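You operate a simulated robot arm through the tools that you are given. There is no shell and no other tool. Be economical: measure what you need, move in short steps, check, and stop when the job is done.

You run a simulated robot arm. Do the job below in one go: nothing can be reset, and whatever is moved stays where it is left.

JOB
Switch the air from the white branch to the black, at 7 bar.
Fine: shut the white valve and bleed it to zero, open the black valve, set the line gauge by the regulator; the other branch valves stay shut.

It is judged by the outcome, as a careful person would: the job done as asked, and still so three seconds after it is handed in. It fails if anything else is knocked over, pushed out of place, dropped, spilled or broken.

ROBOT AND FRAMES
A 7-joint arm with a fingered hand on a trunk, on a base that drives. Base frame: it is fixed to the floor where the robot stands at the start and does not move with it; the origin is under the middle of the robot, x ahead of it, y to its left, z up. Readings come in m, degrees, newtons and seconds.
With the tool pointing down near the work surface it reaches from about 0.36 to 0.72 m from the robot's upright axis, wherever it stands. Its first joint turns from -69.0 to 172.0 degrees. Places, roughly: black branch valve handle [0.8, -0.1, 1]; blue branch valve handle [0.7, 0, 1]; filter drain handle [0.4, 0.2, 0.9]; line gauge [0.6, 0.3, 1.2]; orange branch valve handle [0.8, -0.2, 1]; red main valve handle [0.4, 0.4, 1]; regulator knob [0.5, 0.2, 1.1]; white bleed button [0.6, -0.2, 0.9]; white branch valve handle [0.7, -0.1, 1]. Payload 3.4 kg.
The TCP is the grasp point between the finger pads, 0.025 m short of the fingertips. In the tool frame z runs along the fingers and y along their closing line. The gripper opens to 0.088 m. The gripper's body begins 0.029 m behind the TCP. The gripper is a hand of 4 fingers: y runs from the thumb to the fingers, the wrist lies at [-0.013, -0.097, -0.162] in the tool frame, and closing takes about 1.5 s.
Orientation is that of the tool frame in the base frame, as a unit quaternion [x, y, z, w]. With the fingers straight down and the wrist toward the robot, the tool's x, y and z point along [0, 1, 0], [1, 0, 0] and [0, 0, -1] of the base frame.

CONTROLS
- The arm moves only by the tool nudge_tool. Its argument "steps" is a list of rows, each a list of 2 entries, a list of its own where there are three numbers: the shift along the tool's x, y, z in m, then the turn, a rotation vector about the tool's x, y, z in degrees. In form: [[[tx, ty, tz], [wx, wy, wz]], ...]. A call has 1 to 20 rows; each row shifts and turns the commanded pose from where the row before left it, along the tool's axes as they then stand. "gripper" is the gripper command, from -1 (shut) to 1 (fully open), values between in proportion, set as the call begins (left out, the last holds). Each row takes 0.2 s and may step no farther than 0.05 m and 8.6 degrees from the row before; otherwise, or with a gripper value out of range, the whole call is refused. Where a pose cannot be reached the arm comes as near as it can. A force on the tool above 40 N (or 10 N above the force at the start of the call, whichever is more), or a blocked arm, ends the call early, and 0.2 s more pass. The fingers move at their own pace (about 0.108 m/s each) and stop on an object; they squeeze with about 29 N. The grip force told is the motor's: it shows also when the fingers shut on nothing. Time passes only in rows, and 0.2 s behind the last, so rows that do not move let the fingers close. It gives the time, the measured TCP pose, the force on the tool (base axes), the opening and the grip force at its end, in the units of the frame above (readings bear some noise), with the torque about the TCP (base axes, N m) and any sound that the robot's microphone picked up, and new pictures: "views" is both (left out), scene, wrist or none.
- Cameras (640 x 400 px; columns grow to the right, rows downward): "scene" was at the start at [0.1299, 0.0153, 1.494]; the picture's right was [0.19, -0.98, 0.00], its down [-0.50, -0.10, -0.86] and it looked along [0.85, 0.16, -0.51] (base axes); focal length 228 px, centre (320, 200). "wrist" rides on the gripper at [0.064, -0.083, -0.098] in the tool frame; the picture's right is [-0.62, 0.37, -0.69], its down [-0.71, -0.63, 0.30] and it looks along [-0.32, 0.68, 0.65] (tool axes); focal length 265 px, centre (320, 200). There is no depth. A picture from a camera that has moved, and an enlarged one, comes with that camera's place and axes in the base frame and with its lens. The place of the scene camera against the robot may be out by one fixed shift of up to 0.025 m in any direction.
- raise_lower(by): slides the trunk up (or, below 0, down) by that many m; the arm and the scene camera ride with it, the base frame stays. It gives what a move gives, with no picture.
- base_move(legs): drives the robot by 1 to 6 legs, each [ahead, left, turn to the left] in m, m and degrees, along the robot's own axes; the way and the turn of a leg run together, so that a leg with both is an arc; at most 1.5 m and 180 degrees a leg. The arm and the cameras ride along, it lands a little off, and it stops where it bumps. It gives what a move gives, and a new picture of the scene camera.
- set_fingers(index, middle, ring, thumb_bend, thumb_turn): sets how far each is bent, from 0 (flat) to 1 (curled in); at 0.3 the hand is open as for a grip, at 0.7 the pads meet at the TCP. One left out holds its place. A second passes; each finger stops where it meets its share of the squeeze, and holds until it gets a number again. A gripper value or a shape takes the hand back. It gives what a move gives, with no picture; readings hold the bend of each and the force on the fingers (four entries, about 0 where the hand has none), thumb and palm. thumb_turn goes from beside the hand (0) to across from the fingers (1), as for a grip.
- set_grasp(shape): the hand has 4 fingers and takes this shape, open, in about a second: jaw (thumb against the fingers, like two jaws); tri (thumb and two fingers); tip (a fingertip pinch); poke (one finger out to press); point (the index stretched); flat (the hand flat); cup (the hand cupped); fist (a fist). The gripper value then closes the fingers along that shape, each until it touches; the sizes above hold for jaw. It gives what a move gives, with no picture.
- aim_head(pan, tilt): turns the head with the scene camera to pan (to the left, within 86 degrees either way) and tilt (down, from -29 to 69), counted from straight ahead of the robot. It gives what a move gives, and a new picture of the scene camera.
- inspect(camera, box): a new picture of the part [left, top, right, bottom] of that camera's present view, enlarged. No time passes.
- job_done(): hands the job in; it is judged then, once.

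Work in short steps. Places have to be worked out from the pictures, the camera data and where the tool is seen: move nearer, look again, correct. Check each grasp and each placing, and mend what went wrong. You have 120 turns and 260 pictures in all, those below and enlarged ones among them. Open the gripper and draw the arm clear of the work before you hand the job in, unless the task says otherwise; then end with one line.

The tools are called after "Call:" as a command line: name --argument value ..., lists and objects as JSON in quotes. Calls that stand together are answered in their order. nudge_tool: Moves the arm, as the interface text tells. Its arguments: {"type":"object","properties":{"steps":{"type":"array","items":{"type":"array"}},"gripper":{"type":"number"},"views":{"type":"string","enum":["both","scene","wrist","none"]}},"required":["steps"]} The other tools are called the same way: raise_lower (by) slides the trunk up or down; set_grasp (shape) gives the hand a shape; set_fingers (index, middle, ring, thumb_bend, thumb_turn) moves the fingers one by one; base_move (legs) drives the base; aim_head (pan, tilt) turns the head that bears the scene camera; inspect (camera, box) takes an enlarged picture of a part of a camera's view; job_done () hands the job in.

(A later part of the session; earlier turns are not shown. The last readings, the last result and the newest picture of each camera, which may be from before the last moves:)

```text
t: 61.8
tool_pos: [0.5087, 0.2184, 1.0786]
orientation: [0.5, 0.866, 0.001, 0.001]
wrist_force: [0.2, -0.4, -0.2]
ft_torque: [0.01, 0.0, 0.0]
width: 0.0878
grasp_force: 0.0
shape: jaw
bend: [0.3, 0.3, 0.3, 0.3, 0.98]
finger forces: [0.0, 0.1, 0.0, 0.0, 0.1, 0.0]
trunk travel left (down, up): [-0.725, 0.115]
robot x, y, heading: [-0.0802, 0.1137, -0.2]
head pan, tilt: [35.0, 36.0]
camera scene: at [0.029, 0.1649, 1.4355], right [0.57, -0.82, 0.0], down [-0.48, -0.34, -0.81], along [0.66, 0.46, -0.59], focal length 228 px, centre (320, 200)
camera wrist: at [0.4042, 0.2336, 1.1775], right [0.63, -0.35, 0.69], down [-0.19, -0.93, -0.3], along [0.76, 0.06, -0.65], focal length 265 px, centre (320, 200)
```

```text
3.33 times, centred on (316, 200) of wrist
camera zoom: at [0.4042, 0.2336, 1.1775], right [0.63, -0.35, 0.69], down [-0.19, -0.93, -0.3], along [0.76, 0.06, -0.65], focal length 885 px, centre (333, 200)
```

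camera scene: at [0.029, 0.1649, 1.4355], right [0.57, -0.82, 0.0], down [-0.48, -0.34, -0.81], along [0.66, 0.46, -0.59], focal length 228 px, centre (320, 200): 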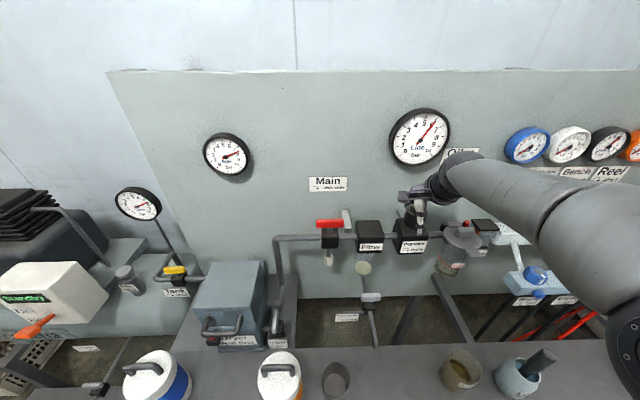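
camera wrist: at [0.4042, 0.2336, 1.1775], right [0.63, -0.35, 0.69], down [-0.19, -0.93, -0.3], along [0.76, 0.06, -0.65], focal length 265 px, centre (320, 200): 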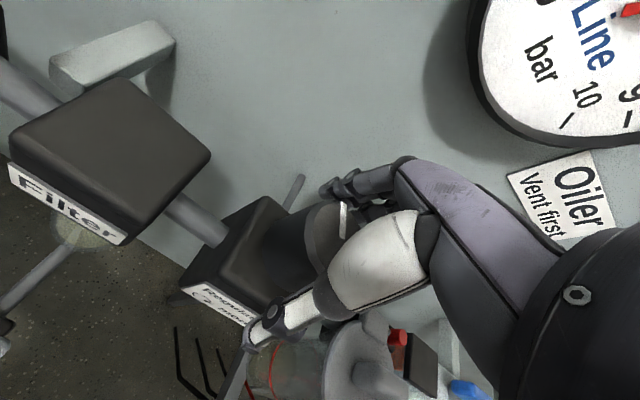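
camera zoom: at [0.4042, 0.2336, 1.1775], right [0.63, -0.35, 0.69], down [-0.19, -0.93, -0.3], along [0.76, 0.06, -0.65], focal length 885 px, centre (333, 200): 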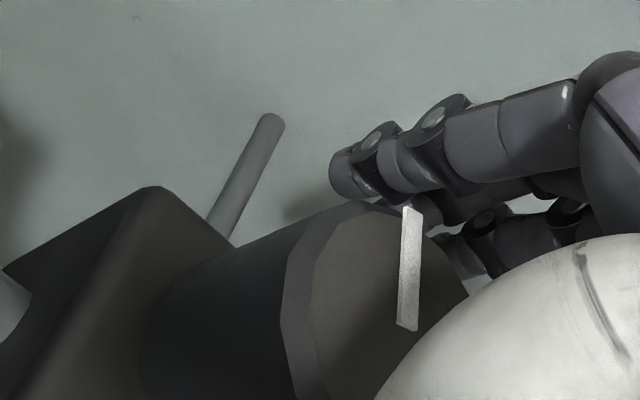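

Hand is deep enough and free. Shift 6 mm to the left to centre, then close.

Call:
nudge_tool --steps '[[[0.006, 0.001, 0], [0, 0, 0]]]' --views "none"

Call:
nudge_tool --steps '[[[0, 0, 0], [0, 0, 0]], [[0, 0, 0], [0, 0, 0]], [[0, 0, 0], [0, 0, 0]], [[0, 0, 0], [0, 0, 0]], [[0, 0, 0], [0, 0, 0]], [[0, 0, 0], [0, 0, 0]], [[0, 0, 0], [0, 0, 0]]]' --gripper -1

Call:
inspect --camera "scene" --box '[350, 170, 478, 250]'

Call:
inspect --camera "wrist" --box '[220, 140, 412, 260]'

Call:
inspect --camera "scene" --box '[372, 100, 468, 160]'

```text
t: 62.2
tool_pos: [0.5052, 0.2247, 1.0784]
orientation: [0.499, 0.866, 0.001, 0.001]
wrist_force: [-0.2, -0.3, -0.1]
ft_torque: [0.02, -0.01, 0.01]
width: 0.0878
grasp_force: 0.2
shape: jaw
bend: [0.3, 0.3, 0.3, 0.3, 0.98]
finger forces: [0.0, 0.0, 0.0, 0.0, 0.1, 0.1]
trunk travel left (down, up): [-0.725, 0.115]
robot x, y, heading: [-0.0841, 0.1161, -0.3]
head pan, tilt: [35.0, 36.0]
```

```text
t: 63.8
tool_pos: [0.5052, 0.2254, 1.0797]
orientation: [0.5, 0.866, 0.001, 0.001]
wrist_force: [-0.2, 1.0, -1.2]
ft_torque: [0.02, -0.04, 0.02]
width: 0.0368
grasp_force: 28.8
shape: jaw
bend: [0.74, 0.42, 0.42, 0.74, 1.0]
finger forces: [13.4, 8.2, 4.0, 0.0, 24.8, 0.1]
trunk travel left (down, up): [-0.725, 0.115]
robot x, y, heading: [-0.0838, 0.1154, -0.6]
head pan, tilt: [35.0, 36.0]
camera scene: at [0.0289, 0.1653, 1.4354], right [0.57, -0.82, 0.0], down [-0.48, -0.34, -0.81], along [0.66, 0.46, -0.59], focal length 228 px, centre (320, 200)
camera wrist: at [0.4021, 0.2396, 1.1778], right [0.63, -0.35, 0.69], down [-0.19, -0.93, -0.3], along [0.76, 0.06, -0.65], focal length 265 px, centre (320, 200)
```

scene: 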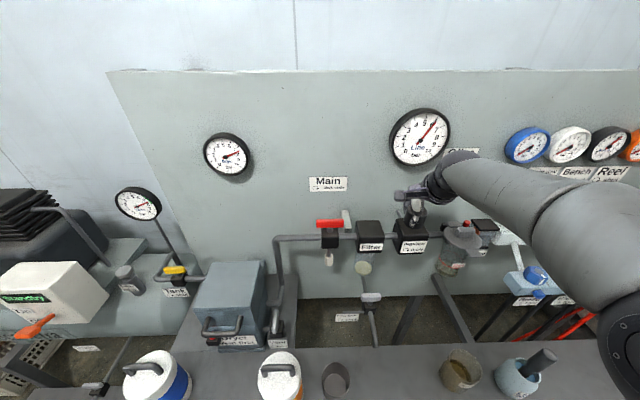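
wrist: 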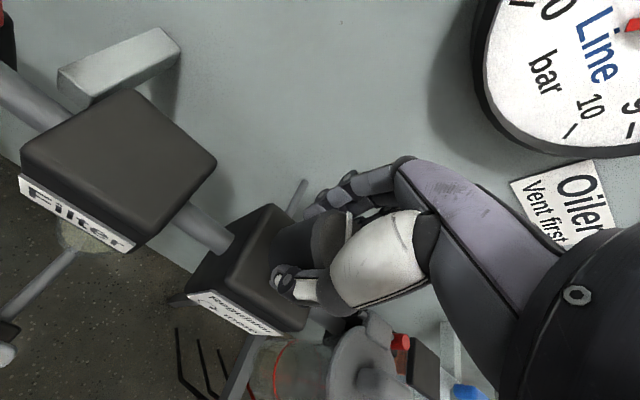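

```text
5.00 times, centred on (414, 210) of scene
camera zoom: at [0.0289, 0.1653, 1.4354], right [0.57, -0.82, 0.0], down [-0.48, -0.34, -0.81], along [0.66, 0.46, -0.59], focal length 1138 px, centre (-150, 150)
```

zoom: 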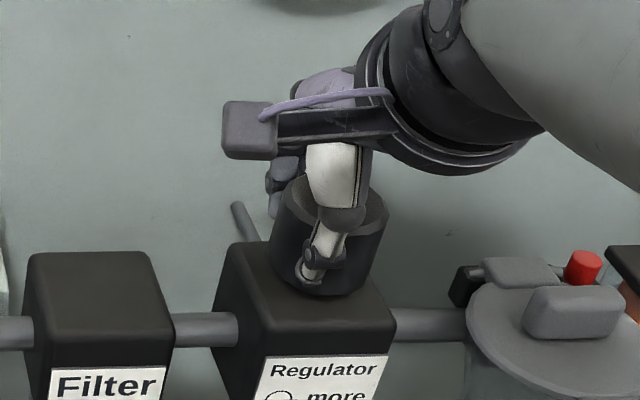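

```text
3.33 times, centred on (316, 200) of wrist
camera zoom: at [0.4021, 0.2396, 1.1778], right [0.63, -0.35, 0.69], down [-0.19, -0.93, -0.3], along [0.76, 0.06, -0.65], focal length 885 px, centre (333, 200)
```

zoom: 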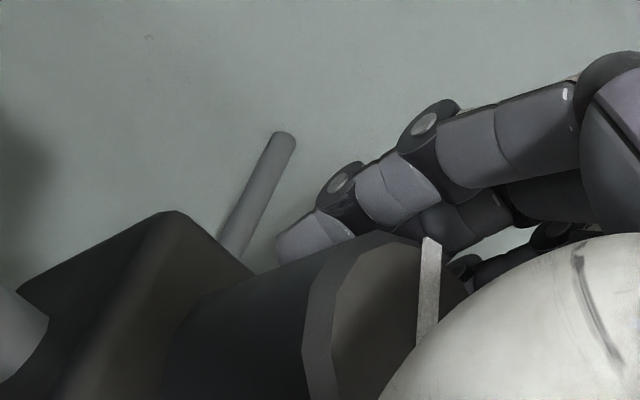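

```text
6.67 times, centred on (420, 130) of scene
camera zoom: at [0.0289, 0.1653, 1.4354], right [0.57, -0.82, 0.0], down [-0.48, -0.34, -0.81], along [0.66, 0.46, -0.59], focal length 1518 px, centre (-347, 667)
```

zoom: 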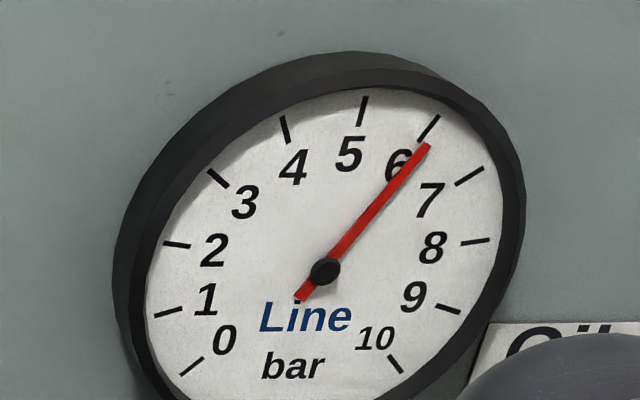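

Gripped with balanced forces. Turn clockwise 16° and see the gauge.

Call:
nudge_tool --steps '[[[0, 0, 0], [0, 0, 5]], [[0, 0, 0], [0, 0, 5]], [[0, 0, 0], [0, 0, 6]], [[0, 0, 0], [0, 0, 0]]]' --views "none"

Call:
inspect --camera "scene" --box '[372, 100, 468, 160]'

Call:
inspect --camera "scene" --box '[350, 170, 478, 250]'

```text
t: 64.7
tool_pos: [0.5115, 0.2193, 1.0811]
orientation: [0.624, 0.781, 0.01, -0.025]
wrist_force: [-1.8, 20.6, -23.5]
ft_torque: [0.12, -0.12, 0.08]
width: 0.0334
grasp_force: 28.8
shape: jaw
bend: [0.73, 0.44, 0.48, 0.74, 0.93]
finger forces: [17.1, 6.8, 2.4, 0.0, 28.7, 0.1]
trunk travel left (down, up): [-0.725, 0.115]
robot x, y, heading: [-0.0831, 0.1181, -0.1]
head pan, tilt: [35.0, 36.0]
stopped in row 4: the force on the tool passed its limit at 42 N (the readings are from after the stop); the commanded pose is now the measured one
```

```text
6.67 times, centred on (420, 130) of scene
camera zoom: at [0.0336, 0.1719, 1.4345], right [0.57, -0.82, 0.0], down [-0.48, -0.34, -0.81], along [0.66, 0.46, -0.59], focal length 1518 px, centre (-347, 667)
```

zoom: 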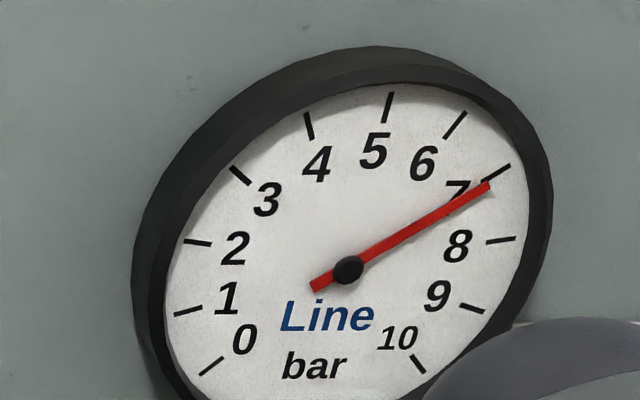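

```text
5.00 times, centred on (414, 210) of scene
camera zoom: at [0.0336, 0.1719, 1.4345], right [0.57, -0.82, 0.0], down [-0.48, -0.34, -0.81], along [0.66, 0.46, -0.59], focal length 1138 px, centre (-150, 150)
```

zoom: 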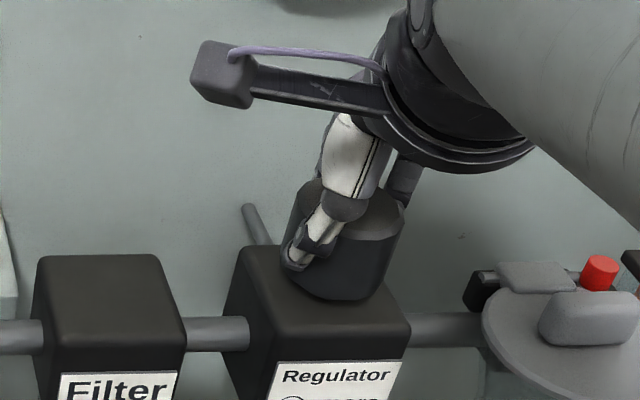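

The gauge went to about 7. I open the hand gently and re-read.

Call:
nudge_tool --steps '[[[0, 0, 0], [0, 0, 0]], [[0, 0, 0], [0, 0, 0]], [[0, 0, 0], [0, 0, 0]], [[0, 0, 0], [0, 0, 0]], [[0, 0, 0], [0, 0, 0]]]' --gripper 1

Call:
inspect --camera "scene" --box '[372, 100, 468, 160]'

Call:
inspect --camera "scene" --box '[350, 170, 478, 250]'

```text
t: 65.9
tool_pos: [0.5103, 0.2123, 1.0877]
orientation: [0.625, 0.78, 0.014, -0.019]
wrist_force: [0.7, 1.0, 0.9]
ft_torque: [-0.01, 0.04, 0.03]
width: 0.0879
grasp_force: 0.0
shape: jaw
bend: [0.3, 0.3, 0.3, 0.3, 0.98]
finger forces: [0.0, 0.1, 0.0, 0.0, 0.1, 0.1]
trunk travel left (down, up): [-0.725, 0.115]
robot x, y, heading: [-0.0849, 0.1186, -0.1]
head pan, tilt: [35.0, 36.0]
camera scene: at [0.0287, 0.1657, 1.4355], right [0.57, -0.82, 0.0], down [-0.48, -0.34, -0.81], along [0.66, 0.46, -0.59], focal length 228 px, centre (320, 200)
camera wrist: at [0.4169, 0.252, 1.19], right [0.5, -0.56, 0.66], down [-0.46, -0.82, -0.34], along [0.73, -0.14, -0.67], focal length 265 px, centre (320, 200)
```

scene: 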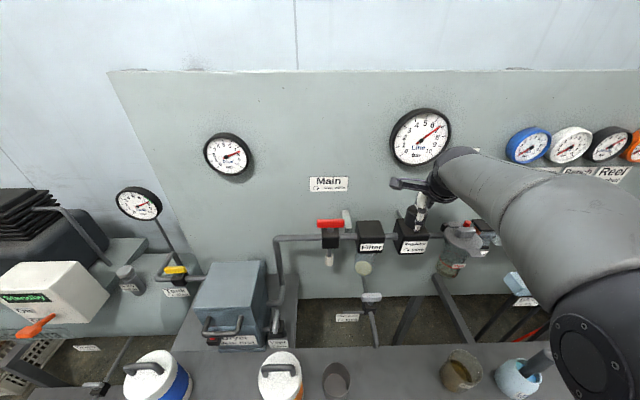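
wrist: 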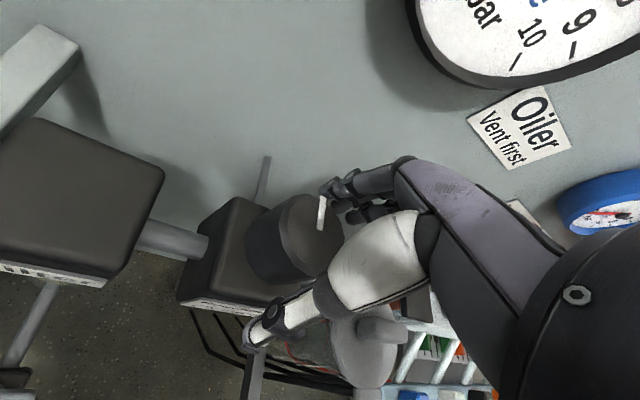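

```text
6.67 times, centred on (420, 130) of scene
camera zoom: at [0.0287, 0.1657, 1.4355], right [0.57, -0.82, 0.0], down [-0.48, -0.34, -0.81], along [0.66, 0.46, -0.59], focal length 1518 px, centre (-347, 667)
```

zoom: 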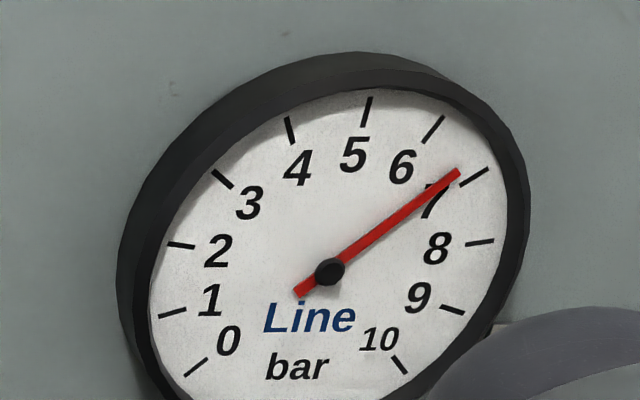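

```text
5.00 times, centred on (414, 210) of scene
camera zoom: at [0.0287, 0.1657, 1.4355], right [0.57, -0.82, 0.0], down [-0.48, -0.34, -0.81], along [0.66, 0.46, -0.59], focal length 1138 px, centre (-150, 150)
```

zoom: 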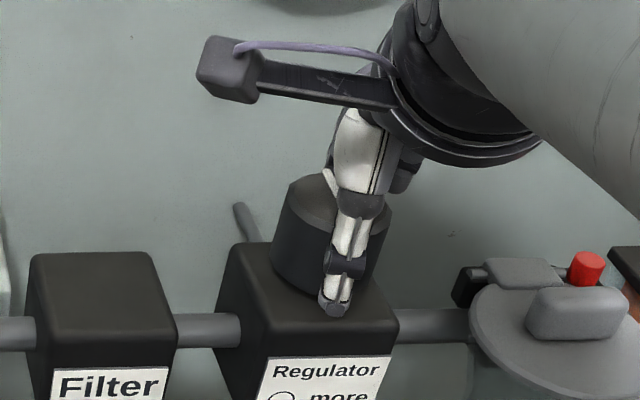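

After opening it fell back to ≈6.7 (the release turned the knob a bit). I turn the hand back CCW while open, re-centre on the knob, and grip again.

Call:
nudge_tool --steps '[[[0, 0, 0], [0.1, -1.4, -6.2]], [[0, 0, 0], [0.1, -1.3, -6.2]], [[0.008, 0, 0.007], [0, 0, 0]], [[0, 0, 0], [0, 0, 0]]]' --views "wrist"

Call:
inspect --camera "scene" --box '[372, 100, 468, 160]'

```text
t: 66.9
tool_pos: [0.506, 0.2212, 1.0792]
orientation: [0.537, 0.844, -0.002, 0.001]
wrist_force: [-0.2, 0.9, 0.0]
ft_torque: [0.03, -0.02, -0.03]
width: 0.0875
grasp_force: 0.1
shape: jaw
bend: [0.3, 0.3, 0.3, 0.3, 0.98]
finger forces: [0.0, 0.1, 0.0, 0.0, 0.1, 0.0]
trunk travel left (down, up): [-0.725, 0.115]
robot x, y, heading: [-0.0836, 0.1189, -0.1]
head pan, tilt: [35.0, 36.0]
camera wrist: at [0.4039, 0.2445, 1.1775], right [0.6, -0.4, 0.69], down [-0.27, -0.92, -0.3], along [0.76, -0.01, -0.65], focal length 265 px, centre (320, 200)
```

wrist: 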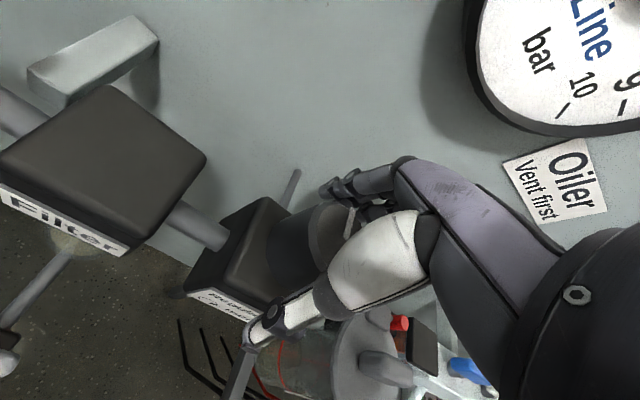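

```text
6.67 times, centred on (420, 130) of scene
camera zoom: at [0.0287, 0.1649, 1.4355], right [0.57, -0.82, 0.0], down [-0.48, -0.34, -0.81], along [0.66, 0.46, -0.59], focal length 1518 px, centre (-347, 667)
```

zoom: 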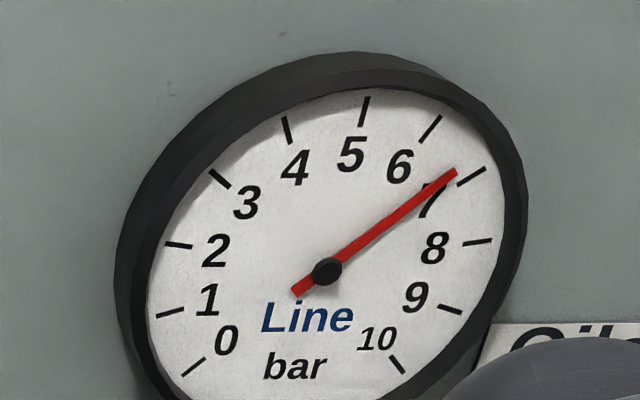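

Orientation is level and centred, gauge ~6.7. Close and read.

Call:
nudge_tool --steps '[[[0, 0, 0], [0, 0, 0]], [[0, 0, 0], [0, 0, 0]], [[0, 0, 0], [0, 0, 0]], [[0, 0, 0], [0, 0, 0]], [[0, 0, 0], [0, 0, 0]], [[0, 0, 0], [0, 0, 0]], [[0, 0, 0], [0, 0, 0]]]' --gripper -1 --views "none"

Call:
inspect --camera "scene" --box '[372, 100, 468, 160]'

```text
t: 68.5
tool_pos: [0.5052, 0.223, 1.0771]
orientation: [0.536, 0.844, -0.002, 0.001]
wrist_force: [-1.5, 0.6, -2.3]
ft_torque: [0.03, 0.02, 0.01]
width: 0.039
grasp_force: 29.1
shape: jaw
bend: [0.74, 0.4, 0.42, 0.74, 1.0]
finger forces: [12.9, 7.9, 3.9, 0.0, 25.3, 0.0]
trunk travel left (down, up): [-0.725, 0.115]
robot x, y, heading: [-0.0805, 0.1209, 0.1]
head pan, tilt: [35.0, 36.0]
```

```text
6.67 times, centred on (420, 130) of scene
camera zoom: at [0.0287, 0.1658, 1.4354], right [0.57, -0.82, 0.0], down [-0.48, -0.34, -0.81], along [0.66, 0.46, -0.59], focal length 1518 px, centre (-347, 667)
```

zoom: 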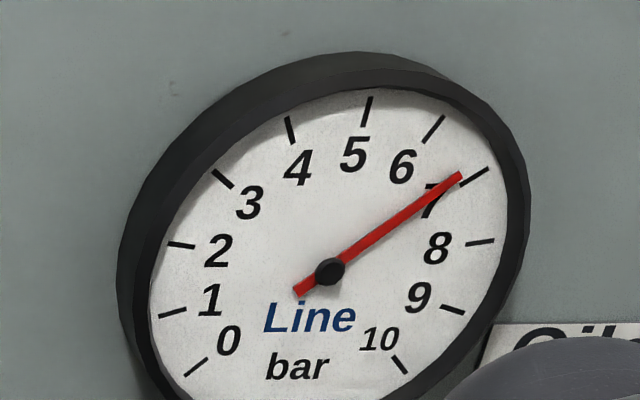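

Closing barely changed it (~6.7). Turn clockwise 7° and read.

Call:
nudge_tool --steps '[[[0, 0, 0], [0, 0, 3.5]], [[0, 0, 0], [0, 0, 3.5]], [[0, 0, 0], [0, 0, 0]]]' --views "none"

Call:
inspect --camera "scene" --box '[372, 100, 468, 160]'

```text
t: 69.3
tool_pos: [0.5075, 0.2201, 1.0771]
orientation: [0.59, 0.807, 0.0, -0.003]
wrist_force: [-2.2, 6.8, -11.0]
ft_torque: [0.1, 0.13, 0.09]
width: 0.0386
grasp_force: 28.5
shape: jaw
bend: [0.74, 0.41, 0.44, 0.74, 0.98]
finger forces: [14.8, 7.4, 2.6, 0.0, 26.2, 0.0]
trunk travel left (down, up): [-0.725, 0.115]
robot x, y, heading: [-0.0837, 0.1196, -0.0]
head pan, tilt: [35.0, 36.0]
```

```text
6.67 times, centred on (420, 130) of scene
camera zoom: at [0.03, 0.1681, 1.4351], right [0.57, -0.82, 0.0], down [-0.48, -0.34, -0.81], along [0.66, 0.46, -0.59], focal length 1518 px, centre (-347, 667)
```

zoom: 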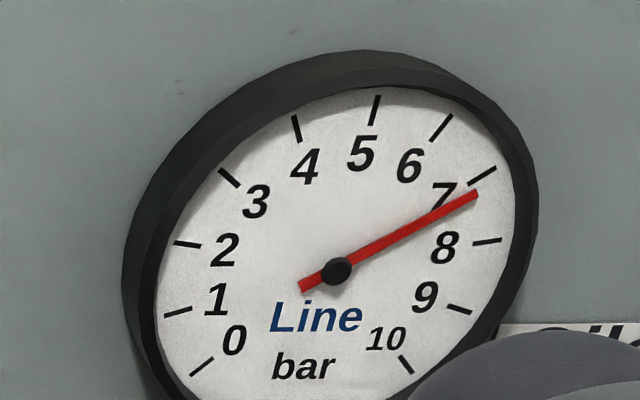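

About 7.1 while gripped. Since release gives back ~0.3, I add 2.5° and then open.

Call:
nudge_tool --steps '[[[0, 0, 0], [0, 0, 2.5]], [[0, 0, 0], [0, 0, 0]]]' --views "none"

Call:
nudge_tool --steps '[[[0, 0, 0], [0, 0, 0]], [[0, 0, 0], [0, 0, 0]], [[0, 0, 0], [0, 0, 0]], [[0, 0, 0], [0, 0, 0]], [[0, 0, 0], [0, 0, 0]]]' --gripper 1 --views "none"

Call:
inspect --camera "scene" --box '[372, 100, 468, 160]'

```text
t: 69.9
tool_pos: [0.5111, 0.2183, 1.0819]
orientation: [0.611, 0.792, 0.004, -0.008]
wrist_force: [-11.0, 15.8, -31.0]
ft_torque: [0.06, 0.2, 0.1]
width: 0.0357
grasp_force: 29.3
shape: jaw
bend: [0.74, 0.43, 0.45, 0.74, 0.94]
finger forces: [14.2, 5.4, 0.0, 0.1, 29.1, 0.1]
trunk travel left (down, up): [-0.725, 0.115]
robot x, y, heading: [-0.0845, 0.1188, -0.1]
head pan, tilt: [35.0, 36.0]
```

```text
t: 71.1
tool_pos: [0.5096, 0.2132, 1.0847]
orientation: [0.612, 0.791, 0.009, -0.007]
wrist_force: [-0.3, 0.5, 0.0]
ft_torque: [-0.01, 0.0, -0.02]
width: 0.0876
grasp_force: 0.0
shape: jaw
bend: [0.3, 0.3, 0.3, 0.3, 0.98]
finger forces: [0.0, 0.0, 0.0, 0.0, 0.1, 0.0]
trunk travel left (down, up): [-0.725, 0.115]
robot x, y, heading: [-0.0845, 0.1187, -0.5]
head pan, tilt: [35.0, 36.0]
```

```text
6.67 times, centred on (420, 130) of scene
camera zoom: at [0.0286, 0.1656, 1.4355], right [0.57, -0.82, 0.0], down [-0.48, -0.34, -0.81], along [0.66, 0.46, -0.59], focal length 1518 px, centre (-347, 667)
```

zoom: 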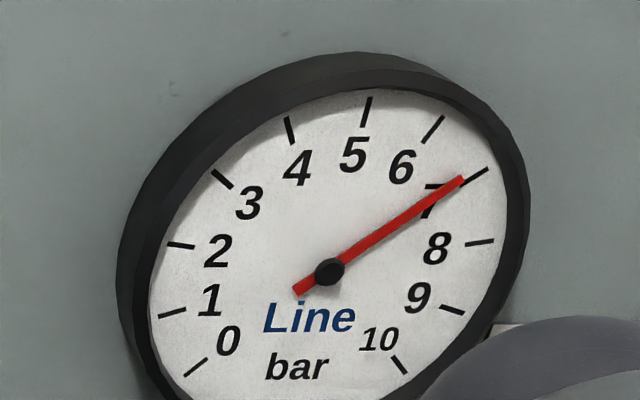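

Let me read it with a larger zoom.

Call:
inspect --camera "scene" --box '[388, 105, 452, 145]'

Call:
inspect --camera "wrist" --box '[0, 0, 640, 400]'

```text
10.00 times, centred on (420, 125) of scene
camera zoom: at [0.0286, 0.1656, 1.4355], right [0.57, -0.82, 0.0], down [-0.48, -0.34, -0.81], along [0.66, 0.46, -0.59], focal length 2276 px, centre (-680, 950)
```

zoom: 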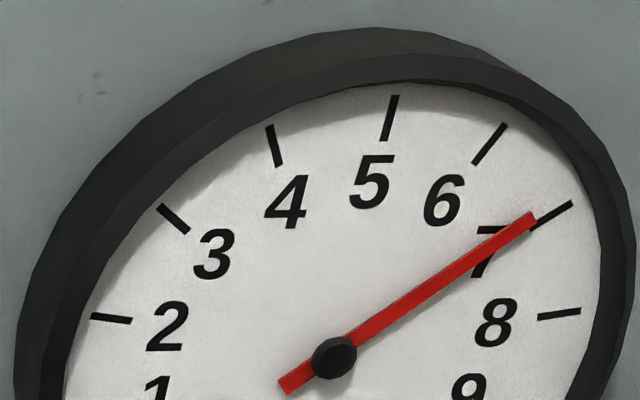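

```text
1.00 times, centred on (320, 200) of wrist (not enlarged: the box is as wide or as high as the picture)
camera zoom: at [0.4146, 0.2517, 1.1855], right [0.51, -0.52, 0.68], down [-0.43, -0.84, -0.32], along [0.74, -0.13, -0.66], focal length 265 px, centre (320, 200)
```

zoom: 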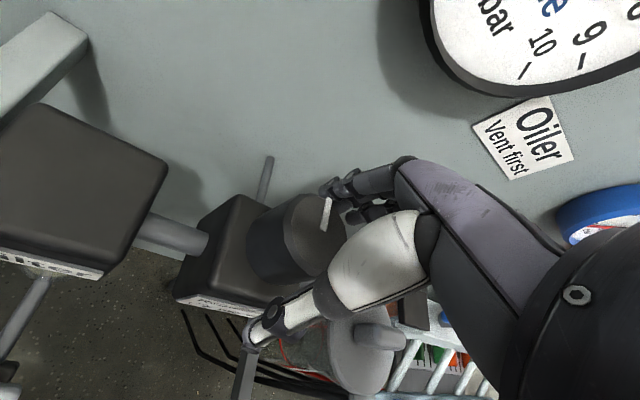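

Reading is ≈6.9. I lift the hand off and use the wrist camera for a more face-on reading.

Call:
nudge_tool --steps '[[[0.003, 0, -0.03], [0, 0, 0]], [[0, 0, -0.04], [0, 0, 0]], [[0, 0, -0.04], [0, 0, -4]], [[0, -0.03, -0.02], [0, 0, -5]], [[0, -0.04, 0], [0, 0, -5]], [[0, -0.03, 0], [0, 0, 0]]]'

```text
t: 72.5
tool_pos: [0.4129, 0.1827, 1.2094]
orientation: [0.503, 0.864, -0.002, 0.003]
wrist_force: [-0.7, 0.4, -0.1]
ft_torque: [0.0, 0.0, 0.0]
width: 0.088
grasp_force: 0.1
shape: jaw
bend: [0.3, 0.3, 0.3, 0.3, 0.98]
finger forces: [0.1, 0.1, 0.1, 0.1, 0.1, 0.1]
trunk travel left (down, up): [-0.725, 0.115]
robot x, y, heading: [-0.0825, 0.1188, 0.0]
head pan, tilt: [35.0, 36.0]
camera scene: at [0.0273, 0.165, 1.4356], right [0.57, -0.82, 0.0], down [-0.48, -0.34, -0.81], along [0.66, 0.46, -0.59], focal length 228 px, centre (320, 200)
camera wrist: at [0.3094, 0.1981, 1.3084], right [0.63, -0.35, 0.7], down [-0.19, -0.93, -0.3], along [0.76, 0.05, -0.65], focal length 265 px, centre (320, 200)
```

scene: 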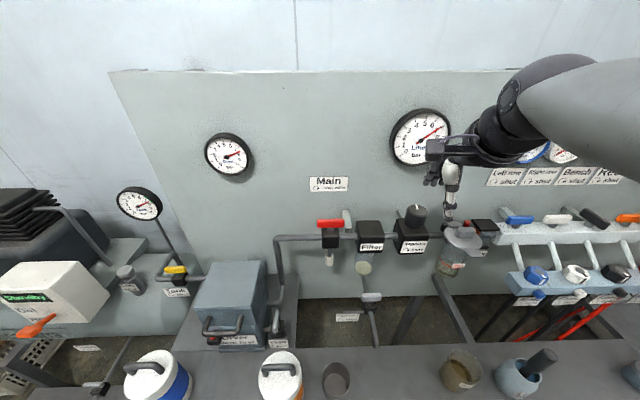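
wrist: 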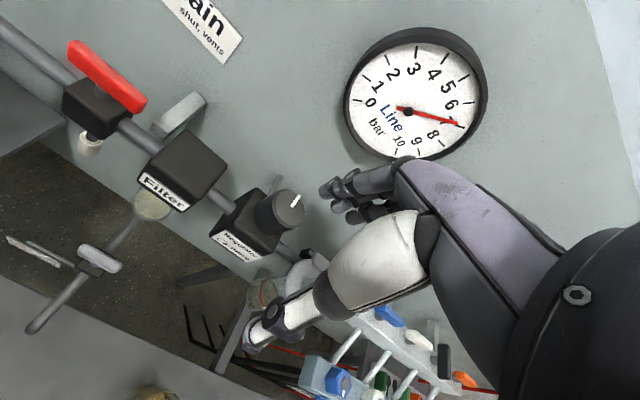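

Call:
inspect --camera "wrist" --box '[335, 20, 495, 120]'

Call:
inspect --camera "wrist" --box '[380, 70, 480, 133]'

```text
4.00 times, centred on (415, 70) of wrist
camera zoom: at [0.3094, 0.1981, 1.3084], right [0.63, -0.35, 0.7], down [-0.19, -0.93, -0.3], along [0.76, 0.05, -0.65], focal length 1062 px, centre (-60, 720)
```

zoom: 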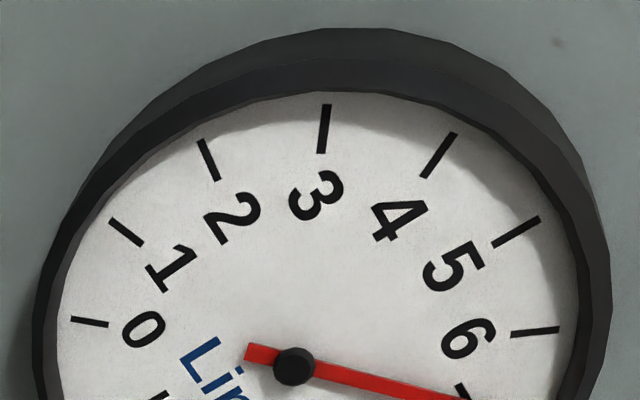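

```text
6.35 times, centred on (430, 102) of wrist
camera zoom: at [0.3094, 0.1981, 1.3084], right [0.63, -0.35, 0.7], down [-0.19, -0.93, -0.3], along [0.76, 0.05, -0.65], focal length 1685 px, centre (-378, 825)
```

zoom: 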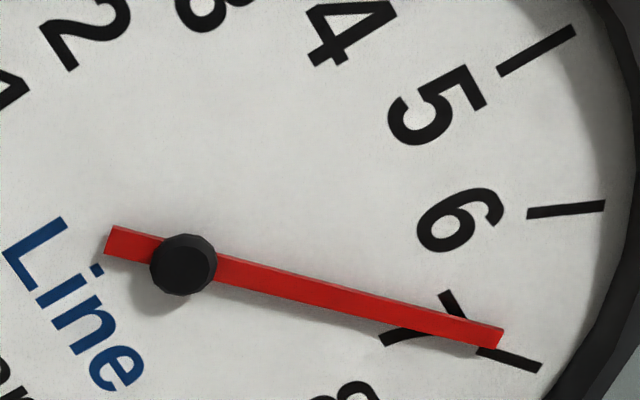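

Face-on reading: ≈6.92. I'll do one finer correction (+0.1): go back over the knob with the same grip as before.

Call:
nudge_tool --steps '[[[0, 0, 0], [0, 0, 5]], [[-0.002, 0.035, 0], [0, 0, 0]], [[-0.002, 0.035, 0], [0, 0, 0]], [[0, 0.031, 0], [0, 0, 0]], [[0, 0, 0], [0, 0, 0]]]' --views "none"

```text
t: 73.7
tool_pos: [0.5064, 0.2202, 1.2098]
orientation: [0.54, 0.842, 0.0, 0.001]
wrist_force: [-0.3, 0.5, 0.2]
ft_torque: [-0.01, -0.03, 0.03]
width: 0.0879
grasp_force: 0.1
shape: jaw
bend: [0.3, 0.3, 0.3, 0.3, 0.98]
finger forces: [0.0, 0.1, 0.0, 0.1, 0.1, 0.0]
trunk travel left (down, up): [-0.725, 0.115]
robot x, y, heading: [-0.0834, 0.1176, -0.0]
head pan, tilt: [35.0, 36.0]
```

Right over it. Descend and check the gauge stays unchanged.

Call:
nudge_tool --steps '[[[0, 0, 0.04], [0, 0, 0]], [[0, 0, 0.04], [0, 0, 0]], [[0, 0, 0.03], [0, 0, 0]], [[0.001, 0, 0.021], [0, 0, 0]]]' --views "none"

Call:
nudge_tool --steps '[[[0, 0, 0], [0, 0, 0]], [[0, 0, 0], [0, 0, 0]], [[0, 0, 0], [0, 0, 0]], [[0, 0, 0], [0, 0, 0]], [[0, 0, 0], [0, 0, 0]], [[0, 0, 0], [0, 0, 0]], [[0, 0, 0], [0, 0, 0]]]' --gripper -1 --views "none"

Call:
inspect --camera "scene" --box '[388, 105, 452, 145]'

```text
t: 74.7
tool_pos: [0.508, 0.2226, 1.077]
orientation: [0.54, 0.842, -0.002, 0.001]
wrist_force: [0.3, -0.2, -0.3]
ft_torque: [0.01, -0.03, 0.03]
width: 0.0876
grasp_force: 0.1
shape: jaw
bend: [0.3, 0.3, 0.3, 0.3, 0.98]
finger forces: [0.0, 0.0, 0.0, 0.0, 0.0, 0.1]
trunk travel left (down, up): [-0.725, 0.115]
robot x, y, heading: [-0.0853, 0.1177, -0.1]
head pan, tilt: [35.0, 36.0]
```

```text
t: 76.3
tool_pos: [0.5082, 0.2211, 1.0762]
orientation: [0.541, 0.841, -0.002, 0.002]
wrist_force: [-1.0, 0.0, -3.2]
ft_torque: [0.0, 0.03, 0.03]
width: 0.0394
grasp_force: 29.0
shape: jaw
bend: [0.74, 0.42, 0.45, 0.73, 1.0]
finger forces: [13.0, 8.1, 4.0, 0.0, 25.4, 0.0]
trunk travel left (down, up): [-0.725, 0.115]
robot x, y, heading: [-0.0861, 0.1171, -0.3]
head pan, tilt: [35.0, 36.0]
```

```text
10.00 times, centred on (420, 125) of scene
camera zoom: at [0.0288, 0.1656, 1.4354], right [0.57, -0.82, 0.0], down [-0.48, -0.34, -0.81], along [0.66, 0.46, -0.59], focal length 2276 px, centre (-680, 950)
```

zoom: 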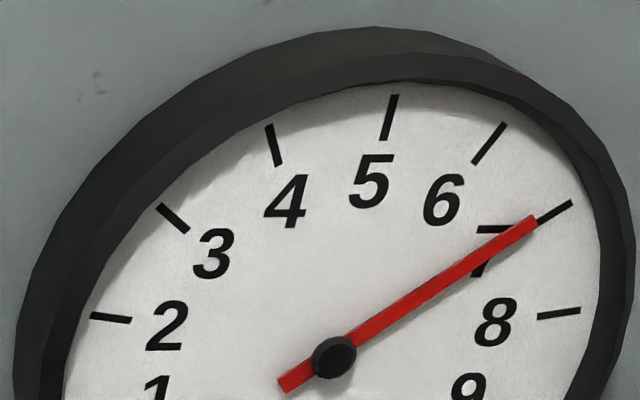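

Gripping nudged it to ≈6.95. Turn 6.5° CW, then open and read (earlier release gives most of this back).

Call:
nudge_tool --steps '[[[0, 0, 0], [0, 0, 3.3]], [[0, 0, 0], [0, 0, 3.2]], [[0, 0, 0], [0, 0, 0]]]' --views "none"

Call:
nudge_tool --steps '[[[0, 0, 0], [0, 0, 0]], [[0, 0, 0], [0, 0, 0]], [[0, 0, 0], [0, 0, 0]], [[0, 0, 0], [0, 0, 0]], [[0, 0, 0], [0, 0, 0]]]' --gripper 1 --views "none"

Call:
inspect --camera "scene" --box '[388, 105, 452, 145]'

```text
t: 77.1
tool_pos: [0.5122, 0.2177, 1.0786]
orientation: [0.593, 0.805, 0.003, -0.007]
wrist_force: [-10.4, 10.5, -28.1]
ft_torque: [0.06, 0.16, 0.03]
width: 0.0372
grasp_force: 28.8
shape: jaw
bend: [0.74, 0.44, 0.47, 0.73, 0.96]
finger forces: [14.2, 5.9, 0.0, 0.0, 28.4, 0.0]
trunk travel left (down, up): [-0.725, 0.115]
robot x, y, heading: [-0.0847, 0.1172, -0.2]
head pan, tilt: [35.0, 36.0]
```

```text
t: 78.3
tool_pos: [0.5119, 0.2156, 1.085]
orientation: [0.593, 0.805, 0.008, -0.005]
wrist_force: [-0.3, 0.3, -0.3]
ft_torque: [-0.01, -0.04, -0.03]
width: 0.0878
grasp_force: 0.1
shape: jaw
bend: [0.3, 0.3, 0.3, 0.3, 0.98]
finger forces: [0.1, 0.0, 0.1, 0.0, 0.0, 0.0]
trunk travel left (down, up): [-0.725, 0.115]
robot x, y, heading: [-0.0807, 0.1189, 0.0]
head pan, tilt: [35.0, 36.0]
```

```text
10.00 times, centred on (420, 125) of scene
camera zoom: at [0.0286, 0.1656, 1.4355], right [0.57, -0.82, 0.0], down [-0.48, -0.34, -0.81], along [0.66, 0.46, -0.59], focal length 2276 px, centre (-680, 950)
```

zoom: 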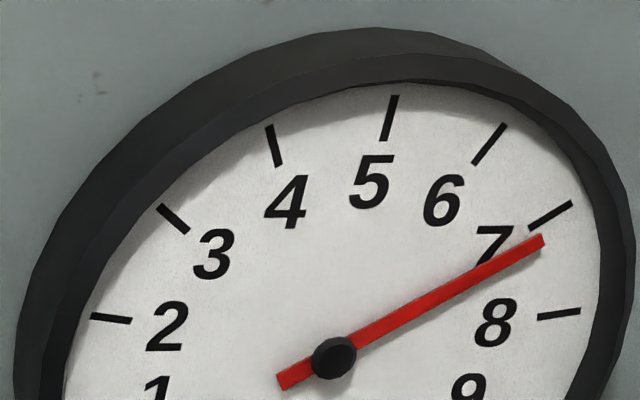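

Now slightly above: ≈7.15. I re-centre, grip, and turn back CCW a few degrees, reading while gripped.

Call:
nudge_tool --steps '[[[0.0072, -0.003, 0.007], [0.4, -1, 0]], [[0, 0, 0], [0, 0, 0]]]' --views "none"

Call:
nudge_tool --steps '[[[0, 0, 0], [0, 0, 0]], [[0, 0, 0], [0, 0, 0]], [[0, 0, 0], [0, 0, 0]], [[0, 0, 0], [0, 0, 0]], [[0, 0, 0], [0, 0, 0]], [[0, 0, 0], [0, 0, 0]], [[0, 0, 0], [0, 0, 0]]]' --gripper -1 --views "none"

Call:
inspect --camera "scene" --box '[388, 105, 452, 145]'

```text
t: 78.9
tool_pos: [0.5105, 0.2122, 1.0805]
orientation: [0.6, 0.8, 0.007, -0.007]
wrist_force: [0.3, -0.5, 0.9]
ft_torque: [0.01, 0.04, 0.0]
width: 0.0876
grasp_force: 0.0
shape: jaw
bend: [0.3, 0.3, 0.3, 0.3, 0.98]
finger forces: [0.1, 0.0, 0.0, 0.0, 0.1, 0.1]
trunk travel left (down, up): [-0.725, 0.115]
robot x, y, heading: [-0.0819, 0.1169, -0.1]
head pan, tilt: [35.0, 36.0]
```

```text
t: 80.5
tool_pos: [0.5105, 0.2122, 1.0823]
orientation: [0.599, 0.801, 0.009, -0.008]
wrist_force: [-2.9, -3.7, -7.5]
ft_torque: [-0.1, 0.11, 0.01]
width: 0.0402
grasp_force: 29.0
shape: jaw
bend: [0.73, 0.44, 0.45, 0.73, 1.0]
finger forces: [14.7, 7.8, 0.0, 0.0, 26.9, 0.0]
trunk travel left (down, up): [-0.725, 0.115]
robot x, y, heading: [-0.0854, 0.1176, -0.1]
head pan, tilt: [35.0, 36.0]
```

```text
10.00 times, centred on (420, 125) of scene
camera zoom: at [0.0289, 0.1645, 1.4354], right [0.57, -0.82, 0.0], down [-0.48, -0.34, -0.81], along [0.66, 0.46, -0.59], focal length 2276 px, centre (-680, 950)
```

zoom: 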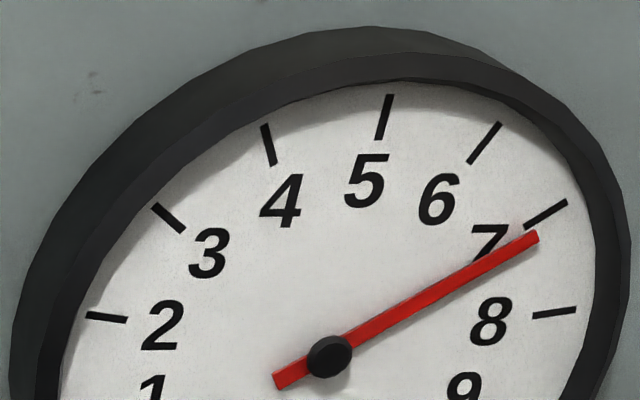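

Still ≈7.15 gripped. Turn CCW 4°.

Call:
nudge_tool --steps '[[[0, 0, 0], [0, 0, -2]], [[0, 0, 0], [0, 0, -2]], [[0, 0, 0], [0, 0, 0]]]' --views "none"

Call:
inspect --camera "scene" --box '[388, 105, 452, 145]'

```text
t: 81.3
tool_pos: [0.5079, 0.2169, 1.0781]
orientation: [0.563, 0.827, 0.001, 0.005]
wrist_force: [14.6, -13.5, 25.1]
ft_torque: [-0.14, -0.75, -0.1]
width: 0.0407
grasp_force: 29.6
shape: jaw
bend: [0.29, 0.41, 0.45, 0.73, 1.0]
finger forces: [17.1, 12.8, 3.9, 0.0, 26.9, 0.0]
trunk travel left (down, up): [-0.725, 0.115]
robot x, y, heading: [-0.0873, 0.1171, -0.3]
head pan, tilt: [35.0, 36.0]
```

```text
10.00 times, centred on (420, 125) of scene
camera zoom: at [0.0282, 0.1604, 1.4361], right [0.57, -0.82, 0.0], down [-0.48, -0.33, -0.81], along [0.66, 0.46, -0.59], focal length 2276 px, centre (-680, 950)
```

zoom: 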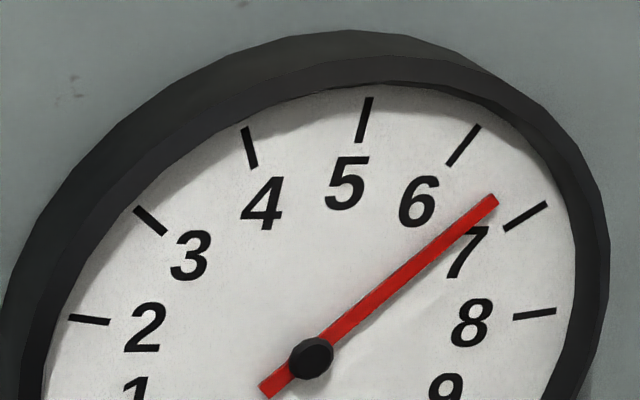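

Dropped to ≈6.65. Release, and repeat the CW approach with smaller steps.

Call:
nudge_tool --steps '[[[0, 0, 0], [0, 0, 0]], [[0, 0, 0], [0, 0, 0]], [[0, 0, 0], [0, 0, 0]], [[0, 0, 0], [0, 0, 0]], [[0, 0, 0], [0, 0, 0]]]' --gripper 1 --views "none"

Call:
inspect --camera "scene" --box '[388, 105, 452, 145]'

Call:
inspect --camera "scene" --box '[350, 170, 478, 250]'

```text
t: 82.5
tool_pos: [0.5053, 0.2234, 1.0735]
orientation: [0.563, 0.827, -0.004, 0.002]
wrist_force: [0.2, 0.7, -0.2]
ft_torque: [0.0, 0.01, 0.01]
width: 0.0875
grasp_force: 0.0
shape: jaw
bend: [0.3, 0.3, 0.3, 0.3, 0.98]
finger forces: [0.0, 0.0, 0.1, 0.1, 0.0, 0.0]
trunk travel left (down, up): [-0.725, 0.115]
robot x, y, heading: [-0.0871, 0.1189, -0.2]
head pan, tilt: [35.0, 36.0]
```

```text
10.00 times, centred on (420, 125) of scene
camera zoom: at [0.0286, 0.1653, 1.4355], right [0.57, -0.82, 0.0], down [-0.48, -0.34, -0.81], along [0.66, 0.46, -0.59], focal length 2276 px, centre (-680, 950)
```

zoom: 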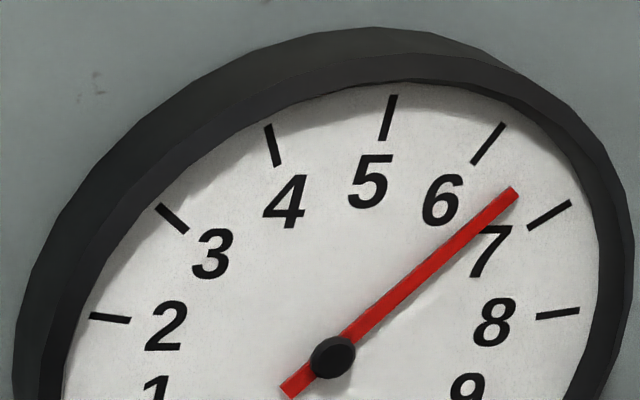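

```text
5.00 times, centred on (414, 210) of scene
camera zoom: at [0.0286, 0.1653, 1.4355], right [0.57, -0.82, 0.0], down [-0.48, -0.34, -0.81], along [0.66, 0.46, -0.59], focal length 1138 px, centre (-150, 150)
```

zoom: 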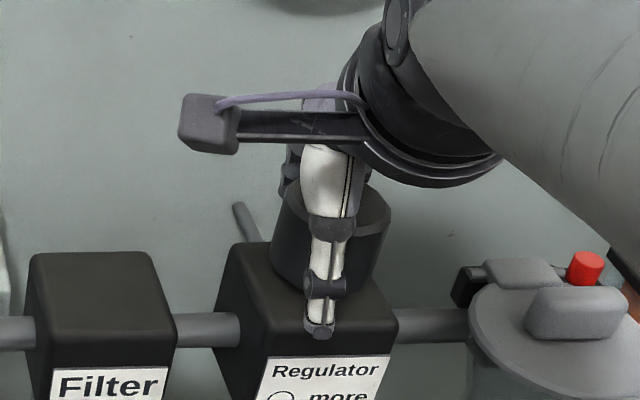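

≈6.6 now. Tracking deteriorates at low yaw, so I rotate the open hand CCW to yaw ~45° where the arm is freer, then re-grip.

Call:
nudge_tool --steps '[[[0, 0, 0], [0, 0, -7.8]], [[0, 0, 0], [0, 0, -7.8]], [[0, 0, 0], [0, 0, -7.8]], [[0, 0, 0], [0, 0, 0]]]' --views "wrist"

Call:
inspect --camera "scene" --box '[350, 170, 478, 250]'

```text
t: 83.5
tool_pos: [0.5022, 0.2277, 1.0703]
orientation: [0.378, 0.926, -0.012, 0.004]
wrist_force: [0.2, 0.0, 0.3]
ft_torque: [-0.04, 0.04, 0.0]
width: 0.0877
grasp_force: 0.1
shape: jaw
bend: [0.3, 0.3, 0.3, 0.3, 0.98]
finger forces: [0.0, 0.0, 0.1, 0.0, 0.0, 0.0]
trunk travel left (down, up): [-0.725, 0.115]
robot x, y, heading: [-0.0847, 0.1158, -0.3]
head pan, tilt: [35.0, 36.0]
camera wrist: at [0.399, 0.2152, 1.1703], right [0.7, -0.15, 0.7], down [0.07, -0.96, -0.28], along [0.71, 0.25, -0.66], focal length 265 px, centre (320, 200)
```

wrist: 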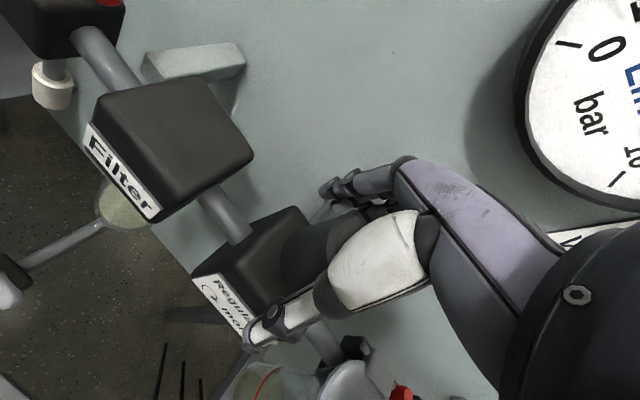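

```text
5.00 times, centred on (414, 210) of scene
camera zoom: at [0.0283, 0.1657, 1.4355], right [0.57, -0.82, 0.0], down [-0.48, -0.34, -0.81], along [0.66, 0.46, -0.59], focal length 1138 px, centre (-150, 150)
```

zoom: 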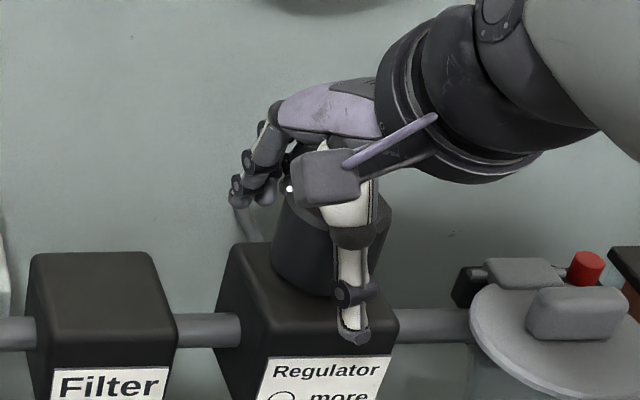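

Re-centre (−8 mm x, 8 mm up) and grip.

Call:
nudge_tool --steps '[[[-0.0078, 0, -0.008], [0, 0, 0]], [[0, 0, 0], [0, 0, 0]]]' --views "none"

Call:
nudge_tool --steps '[[[0, 0, 0], [0, 0, 0]], [[0, 0, 0], [0, 0, 0]], [[0, 0, 0], [0, 0, 0]], [[0, 0, 0], [0, 0, 0]], [[0, 0, 0], [0, 0, 0]], [[0, 0, 0], [0, 0, 0]], [[0, 0, 0], [0, 0, 0]]]' --gripper -1 --views "none"

Call:
inspect --camera "scene" --box '[388, 105, 452, 145]'

```text
t: 84.1
tool_pos: [0.5082, 0.2208, 1.0792]
orientation: [0.379, 0.925, -0.01, 0.004]
wrist_force: [-0.2, 0.4, 0.0]
ft_torque: [0.0, 0.0, -0.01]
width: 0.0878
grasp_force: 0.0
shape: jaw
bend: [0.3, 0.3, 0.3, 0.3, 0.98]
finger forces: [0.1, 0.1, 0.0, 0.0, 0.0, 0.1]
trunk travel left (down, up): [-0.725, 0.115]
robot x, y, heading: [-0.084, 0.112, -0.3]
head pan, tilt: [35.0, 36.0]
```

```text
t: 85.7
tool_pos: [0.5079, 0.2214, 1.0786]
orientation: [0.379, 0.925, -0.011, 0.003]
wrist_force: [-0.7, 0.9, -0.2]
ft_torque: [0.03, -0.04, 0.04]
width: 0.0394
grasp_force: 29.1
shape: jaw
bend: [0.74, 0.44, 0.47, 0.72, 1.0]
finger forces: [14.1, 8.0, 3.8, 0.0, 25.8, 0.1]
trunk travel left (down, up): [-0.725, 0.115]
robot x, y, heading: [-0.0841, 0.1176, -0.1]
head pan, tilt: [35.0, 36.0]
```

```text
10.00 times, centred on (420, 125) of scene
camera zoom: at [0.0287, 0.1655, 1.4355], right [0.57, -0.82, 0.0], down [-0.48, -0.34, -0.81], along [0.66, 0.46, -0.59], focal length 2276 px, centre (-680, 950)
```

zoom: 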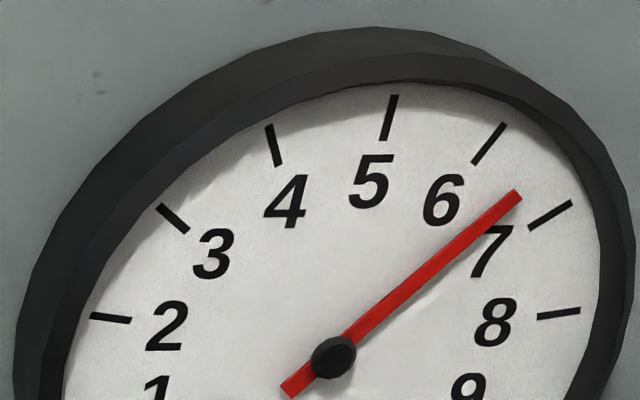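

Clean grip, ≈6.62. Turn CW 6°.

Call:
nudge_tool --steps '[[[0, 0, 0], [0, 0, 3]], [[0, 0, 0], [0, 0, 3]], [[0, 0, 0], [0, 0, 0]]]' --views "none"

Call:
inspect --camera "scene" --box '[388, 105, 452, 145]'

```text
t: 86.5
tool_pos: [0.5093, 0.2217, 1.0796]
orientation: [0.427, 0.904, -0.011, 0.004]
wrist_force: [3.5, 2.7, 0.3]
ft_torque: [0.07, -0.01, 0.06]
width: 0.0391
grasp_force: 29.3
shape: jaw
bend: [0.74, 0.44, 0.47, 0.72, 1.0]
finger forces: [15.6, 9.3, 4.5, 0.0, 25.6, 0.0]
trunk travel left (down, up): [-0.725, 0.115]
robot x, y, heading: [-0.0827, 0.118, -0.0]
head pan, tilt: [35.0, 36.0]
```

```text
10.00 times, centred on (420, 125) of scene
camera zoom: at [0.0295, 0.1662, 1.4354], right [0.57, -0.82, 0.0], down [-0.48, -0.34, -0.81], along [0.66, 0.46, -0.59], focal length 2276 px, centre (-680, 950)
```

zoom: 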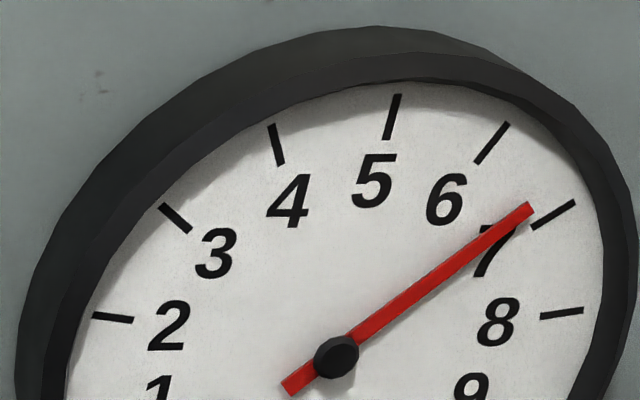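

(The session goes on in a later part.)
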